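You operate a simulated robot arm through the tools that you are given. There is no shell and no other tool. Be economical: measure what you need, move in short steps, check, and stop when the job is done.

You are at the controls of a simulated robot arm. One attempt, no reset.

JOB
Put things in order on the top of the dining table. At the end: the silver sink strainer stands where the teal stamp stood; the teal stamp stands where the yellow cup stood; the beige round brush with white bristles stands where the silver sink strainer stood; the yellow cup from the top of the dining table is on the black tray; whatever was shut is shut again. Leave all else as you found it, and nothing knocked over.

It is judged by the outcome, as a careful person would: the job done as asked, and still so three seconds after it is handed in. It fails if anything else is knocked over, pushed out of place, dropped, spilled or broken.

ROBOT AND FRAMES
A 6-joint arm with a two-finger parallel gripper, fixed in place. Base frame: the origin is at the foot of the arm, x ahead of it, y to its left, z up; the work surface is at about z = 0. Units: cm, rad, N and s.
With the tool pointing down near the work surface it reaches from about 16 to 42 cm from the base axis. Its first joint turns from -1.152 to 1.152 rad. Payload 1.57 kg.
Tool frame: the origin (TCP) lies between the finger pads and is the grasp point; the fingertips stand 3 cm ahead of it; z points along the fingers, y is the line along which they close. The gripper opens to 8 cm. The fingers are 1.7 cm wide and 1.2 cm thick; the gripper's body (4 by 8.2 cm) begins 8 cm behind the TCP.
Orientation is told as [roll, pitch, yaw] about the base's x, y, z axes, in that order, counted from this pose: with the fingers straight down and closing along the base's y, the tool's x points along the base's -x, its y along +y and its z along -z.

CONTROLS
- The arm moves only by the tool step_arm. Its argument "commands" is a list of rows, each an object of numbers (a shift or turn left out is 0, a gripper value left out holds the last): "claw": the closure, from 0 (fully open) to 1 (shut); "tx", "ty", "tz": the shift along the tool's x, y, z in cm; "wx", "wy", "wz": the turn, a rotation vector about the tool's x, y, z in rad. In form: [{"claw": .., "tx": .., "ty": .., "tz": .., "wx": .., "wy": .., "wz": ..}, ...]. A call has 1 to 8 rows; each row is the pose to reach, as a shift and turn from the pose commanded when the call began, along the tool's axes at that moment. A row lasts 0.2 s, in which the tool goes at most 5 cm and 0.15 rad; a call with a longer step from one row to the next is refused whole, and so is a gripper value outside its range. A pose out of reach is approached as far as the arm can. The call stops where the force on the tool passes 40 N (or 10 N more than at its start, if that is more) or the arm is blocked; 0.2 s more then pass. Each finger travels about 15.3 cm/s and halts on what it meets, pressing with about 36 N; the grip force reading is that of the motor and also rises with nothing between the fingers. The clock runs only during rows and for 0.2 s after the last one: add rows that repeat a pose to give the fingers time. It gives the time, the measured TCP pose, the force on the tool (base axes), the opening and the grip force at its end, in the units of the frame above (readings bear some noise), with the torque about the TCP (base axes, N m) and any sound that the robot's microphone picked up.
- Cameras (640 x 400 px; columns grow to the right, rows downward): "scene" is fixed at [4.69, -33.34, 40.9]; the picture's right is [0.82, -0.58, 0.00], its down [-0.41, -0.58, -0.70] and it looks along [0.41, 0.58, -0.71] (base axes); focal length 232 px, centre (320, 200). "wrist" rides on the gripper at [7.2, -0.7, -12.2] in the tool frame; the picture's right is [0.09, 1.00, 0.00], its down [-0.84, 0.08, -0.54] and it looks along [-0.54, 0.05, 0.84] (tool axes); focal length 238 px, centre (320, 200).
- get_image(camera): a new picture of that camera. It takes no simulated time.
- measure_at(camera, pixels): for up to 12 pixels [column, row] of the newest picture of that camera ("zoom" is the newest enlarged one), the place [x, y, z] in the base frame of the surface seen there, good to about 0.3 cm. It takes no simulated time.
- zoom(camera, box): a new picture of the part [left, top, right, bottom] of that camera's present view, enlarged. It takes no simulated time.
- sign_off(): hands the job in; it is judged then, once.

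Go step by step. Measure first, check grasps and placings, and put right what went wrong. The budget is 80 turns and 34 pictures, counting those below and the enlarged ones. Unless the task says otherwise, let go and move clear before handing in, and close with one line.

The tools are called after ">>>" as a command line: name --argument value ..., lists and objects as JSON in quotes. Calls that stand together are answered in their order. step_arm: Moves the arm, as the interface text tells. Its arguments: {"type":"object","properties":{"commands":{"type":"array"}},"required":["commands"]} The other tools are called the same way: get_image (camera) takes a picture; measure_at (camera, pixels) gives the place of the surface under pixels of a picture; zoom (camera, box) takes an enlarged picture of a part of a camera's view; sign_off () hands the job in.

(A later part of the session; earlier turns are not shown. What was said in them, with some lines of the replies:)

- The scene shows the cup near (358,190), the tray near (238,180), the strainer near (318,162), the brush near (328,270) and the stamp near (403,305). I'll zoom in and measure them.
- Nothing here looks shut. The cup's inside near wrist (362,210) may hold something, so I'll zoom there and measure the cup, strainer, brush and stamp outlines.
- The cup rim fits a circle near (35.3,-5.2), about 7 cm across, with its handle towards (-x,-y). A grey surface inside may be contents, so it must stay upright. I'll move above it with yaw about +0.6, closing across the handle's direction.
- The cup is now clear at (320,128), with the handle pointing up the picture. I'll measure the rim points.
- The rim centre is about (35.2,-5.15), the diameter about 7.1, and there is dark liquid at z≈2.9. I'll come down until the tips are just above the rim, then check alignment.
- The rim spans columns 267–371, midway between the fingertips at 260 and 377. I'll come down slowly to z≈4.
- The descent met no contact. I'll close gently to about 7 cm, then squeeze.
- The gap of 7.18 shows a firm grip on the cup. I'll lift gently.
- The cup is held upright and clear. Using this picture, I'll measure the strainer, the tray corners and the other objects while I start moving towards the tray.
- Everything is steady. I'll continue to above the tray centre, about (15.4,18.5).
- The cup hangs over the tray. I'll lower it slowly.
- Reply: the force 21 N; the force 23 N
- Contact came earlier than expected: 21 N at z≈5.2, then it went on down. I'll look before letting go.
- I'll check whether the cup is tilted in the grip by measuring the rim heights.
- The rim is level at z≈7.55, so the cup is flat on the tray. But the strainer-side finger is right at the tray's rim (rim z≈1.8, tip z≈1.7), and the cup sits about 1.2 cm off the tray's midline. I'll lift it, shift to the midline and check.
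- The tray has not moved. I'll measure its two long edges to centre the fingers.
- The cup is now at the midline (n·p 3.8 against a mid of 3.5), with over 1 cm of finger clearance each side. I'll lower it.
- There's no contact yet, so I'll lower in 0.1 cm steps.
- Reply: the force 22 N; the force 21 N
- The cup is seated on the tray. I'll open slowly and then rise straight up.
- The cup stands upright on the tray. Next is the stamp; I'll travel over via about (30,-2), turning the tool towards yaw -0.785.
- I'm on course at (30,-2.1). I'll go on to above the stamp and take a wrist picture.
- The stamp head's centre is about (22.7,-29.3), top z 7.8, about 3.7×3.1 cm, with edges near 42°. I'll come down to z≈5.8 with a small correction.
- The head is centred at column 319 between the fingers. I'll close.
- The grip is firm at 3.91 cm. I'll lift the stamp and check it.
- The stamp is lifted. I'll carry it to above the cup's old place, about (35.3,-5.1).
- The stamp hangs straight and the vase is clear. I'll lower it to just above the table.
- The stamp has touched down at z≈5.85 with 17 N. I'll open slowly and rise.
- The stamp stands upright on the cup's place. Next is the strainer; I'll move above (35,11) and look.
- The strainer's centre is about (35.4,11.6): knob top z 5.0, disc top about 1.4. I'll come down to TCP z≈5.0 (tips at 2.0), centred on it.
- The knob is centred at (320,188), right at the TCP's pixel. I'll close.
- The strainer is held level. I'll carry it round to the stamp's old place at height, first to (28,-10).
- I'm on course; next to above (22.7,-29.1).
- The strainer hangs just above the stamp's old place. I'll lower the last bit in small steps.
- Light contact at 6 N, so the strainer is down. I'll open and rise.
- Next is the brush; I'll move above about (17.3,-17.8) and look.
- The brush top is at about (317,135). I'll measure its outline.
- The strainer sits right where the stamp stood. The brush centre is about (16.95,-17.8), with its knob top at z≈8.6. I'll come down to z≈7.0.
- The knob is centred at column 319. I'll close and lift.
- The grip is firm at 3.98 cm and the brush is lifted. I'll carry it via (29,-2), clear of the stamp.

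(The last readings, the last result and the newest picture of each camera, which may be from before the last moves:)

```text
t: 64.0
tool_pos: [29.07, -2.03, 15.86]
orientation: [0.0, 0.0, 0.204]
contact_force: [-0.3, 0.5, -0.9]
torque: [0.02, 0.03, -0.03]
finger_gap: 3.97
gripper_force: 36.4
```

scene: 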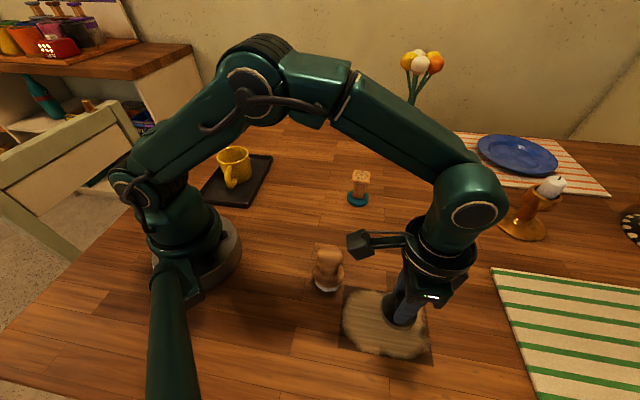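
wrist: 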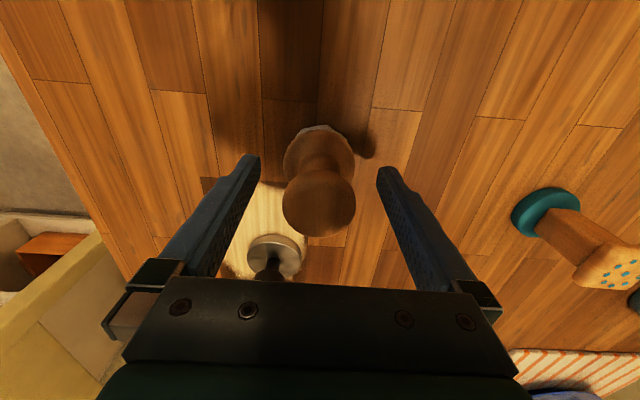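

>>> step_arm --commands '[{"tx": -0.7, "ty": 1}, {"tx": -2.2, "ty": 3}, {"tx": -4, "ty": 5.4}, {"tx": -5.8, "ty": 7.8}, {"tx": -7.4, "ty": 10}, {"tx": -8.6, "ty": 11.6}, {"tx": -9, "ty": 12.1}, {"tx": -9, "ty": 12.1}]'

>>> step_arm --commands '[{"tz": 1}, {"tz": 2.8}, {"tz": 4.6}, {"tz": 6.2}, {"tz": 7.4}, {"tz": 8.1}, {"tz": 8.3}, {"tz": 8.3}]'

>>> get_image --camera "scene"

```text
t: 65.8
tool_pos: [35.39, 11.83, 16.12]
orientation: [0.002, 0.001, 0.201]
contact_force: [-0.4, 0.2, -0.8]
torque: [0.03, 0.01, 0.01]
finger_gap: 3.99
gripper_force: 35.5
```

```text
t: 67.6
tool_pos: [35.49, 11.77, 7.5]
orientation: [0.0, 0.0, 0.2]
contact_force: [-0.6, -0.2, -1.1]
torque: [0.05, 0.0, 0.0]
finger_gap: 3.98
gripper_force: 36.2
```

```text
5 pictures are left
```

scene: 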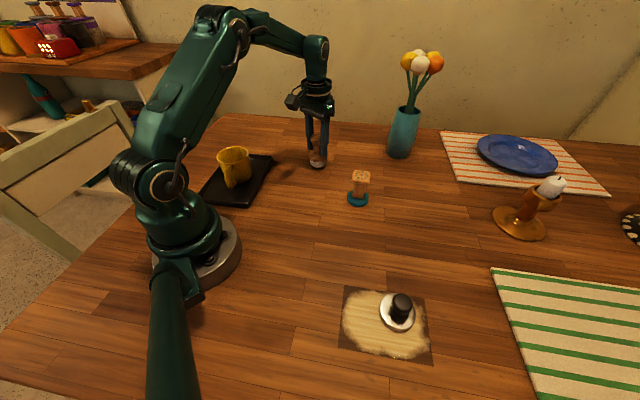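

The brush is over the strainer's old spot at (318,163). I'll lower it in small steps with a slight -y correction.

>>> step_arm --commands '[{"tz": 0.15, "ty": -0.15}, {"tz": 0.3, "ty": -0.15}, {"tz": 0.45, "ty": -0.15}, {"tz": 0.45, "ty": -0.15}]'

>>> step_arm --commands '[{"tz": 0.06}, {"tz": 0.12}, {"tz": 0.12}]'

```text
t: 68.6
tool_pos: [35.55, 11.59, 7.08]
orientation: [0.003, 0.0, 0.201]
contact_force: [-0.4, 0.3, 0.2]
torque: [0.04, 0.02, 0.03]
finger_gap: 3.96
gripper_force: 36.4
```

```text
t: 69.4
tool_pos: [35.44, 11.61, 6.93]
orientation: [-0.001, 0.0, 0.2]
contact_force: [0.3, -0.2, -0.2]
torque: [0.03, 0.02, -0.05]
finger_gap: 3.95
gripper_force: 35.8
```

>>> step_arm --commands '[{"tz": 0.06}, {"tz": 0.1}, {"tz": 0.1}]'

```text
t: 70.2
tool_pos: [35.47, 11.57, 6.93]
orientation: [-0.001, 0.0, 0.201]
contact_force: [-0.6, -0.6, -0.7]
torque: [-0.02, 0.04, -0.02]
finger_gap: 3.94
gripper_force: 35.6
```

>>> step_arm --commands '[{"tz": 0.06}, {"tz": 0.1}, {"tz": 0.1}]'

```text
t: 71.0
tool_pos: [35.26, 11.66, 6.88]
orientation: [0.0, -0.001, 0.201]
contact_force: [-1.5, -1.4, 7.6]
torque: [-0.03, 0.09, 0.03]
finger_gap: 3.91
gripper_force: 35.4
```

The brush touched down with 7.6 N. I'll open, rise and take pictures.

>>> step_arm --commands '[{"claw": 0.48}, {"claw": 0.42}, {"claw": 0.25}, {"claw": 0}, {"claw": 0}]'

>>> step_arm --commands '[{"tz": -1}, {"tz": -3}, {"tz": -6}, {"tz": -9}, {"tz": -12}, {"tz": -14}, {"tz": -14}]'

>>> get_image --camera "scene"

>>> get_image --camera "wrist"

>>> measure_at --camera "scene" --pixels '[[347, 198], [368, 198], [361, 177], [357, 206], [318, 165], [402, 300], [381, 314], [412, 314]]'

```text
t: 72.2
tool_pos: [35.54, 11.4, 6.92]
orientation: [-0.001, 0.001, 0.201]
contact_force: [-0.1, -1.3, 0.7]
torque: [0.0, 0.02, 0.0]
finger_gap: 7.98
gripper_force: 0.0
```

```text
t: 73.8
tool_pos: [34.8, 11.4, 20.43]
orientation: [0.0, -0.001, 0.201]
contact_force: [0.4, 0.1, -0.3]
torque: [0.0, 0.02, -0.01]
finger_gap: 7.99
gripper_force: 0.1
out of reach, approached as far as the arm can: row 6, 7
```

```text
4 pictures are left
```

scene: 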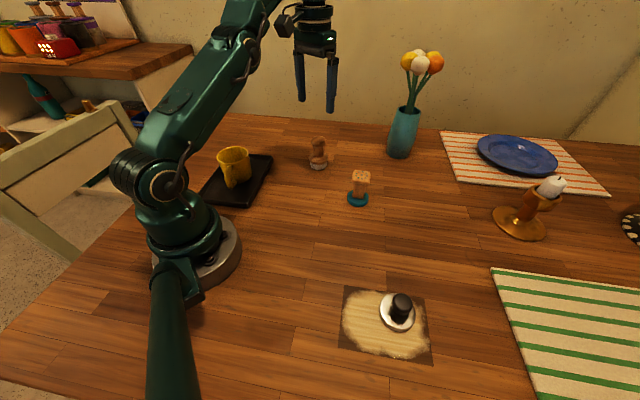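

```text
3 pictures are left
```

wrist: 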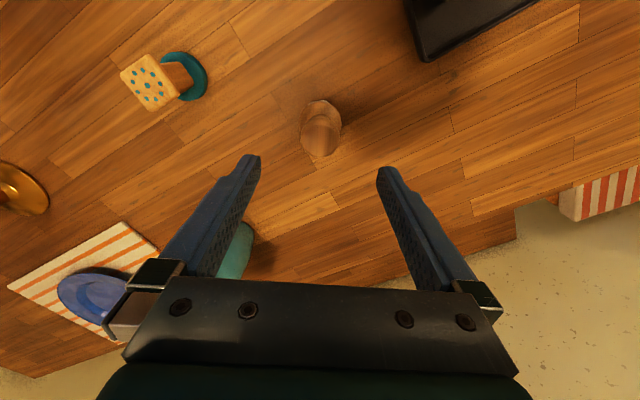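

```text
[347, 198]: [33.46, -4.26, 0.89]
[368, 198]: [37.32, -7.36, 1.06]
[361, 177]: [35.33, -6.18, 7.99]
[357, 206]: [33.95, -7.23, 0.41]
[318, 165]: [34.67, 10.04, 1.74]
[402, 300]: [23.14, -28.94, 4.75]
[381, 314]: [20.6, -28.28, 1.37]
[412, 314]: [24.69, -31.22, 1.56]
```

All are upright. I'll check the stamp's and brush's centres with this wrist picture, which costs no picture.

>>> measure_at --camera "wrist" --pixels '[[148, 83], [124, 72], [172, 96], [150, 58], [150, 108], [205, 75], [185, 53], [185, 99], [321, 136], [303, 136], [340, 136]]'

>>> measure_at --camera "scene" --pixels '[[361, 174], [353, 173], [369, 174], [361, 180], [235, 153], [318, 140], [309, 163], [327, 163]]'

```text
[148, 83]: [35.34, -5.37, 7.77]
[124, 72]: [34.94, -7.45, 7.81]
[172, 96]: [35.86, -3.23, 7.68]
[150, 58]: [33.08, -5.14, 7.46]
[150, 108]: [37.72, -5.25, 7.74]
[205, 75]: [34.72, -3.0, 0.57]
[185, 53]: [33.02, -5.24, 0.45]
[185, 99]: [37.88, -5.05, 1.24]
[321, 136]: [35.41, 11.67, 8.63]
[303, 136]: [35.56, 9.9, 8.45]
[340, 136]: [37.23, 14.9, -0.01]
```

```text
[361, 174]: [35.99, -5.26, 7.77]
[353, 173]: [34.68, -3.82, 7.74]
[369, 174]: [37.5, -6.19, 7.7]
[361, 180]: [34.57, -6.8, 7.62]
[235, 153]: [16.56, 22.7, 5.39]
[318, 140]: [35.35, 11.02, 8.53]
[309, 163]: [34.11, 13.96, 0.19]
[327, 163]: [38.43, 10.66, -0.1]
```

The stamp is at (35.4,-5.2), the brush at (35.4,11.6) and the strainer at (22.8,-29). The cup is upright on the tray and the arm is clear, so I'll hand in.

>>> sign_off

```text
The job is handed in.
```

The job is done and handed in: the yellow cup is on the black tray, the stamp is where the cup stood, the strainer is where the stamp stood, and the brush is where the strainer stood; nothing needed opening, and nothing was knocked over.
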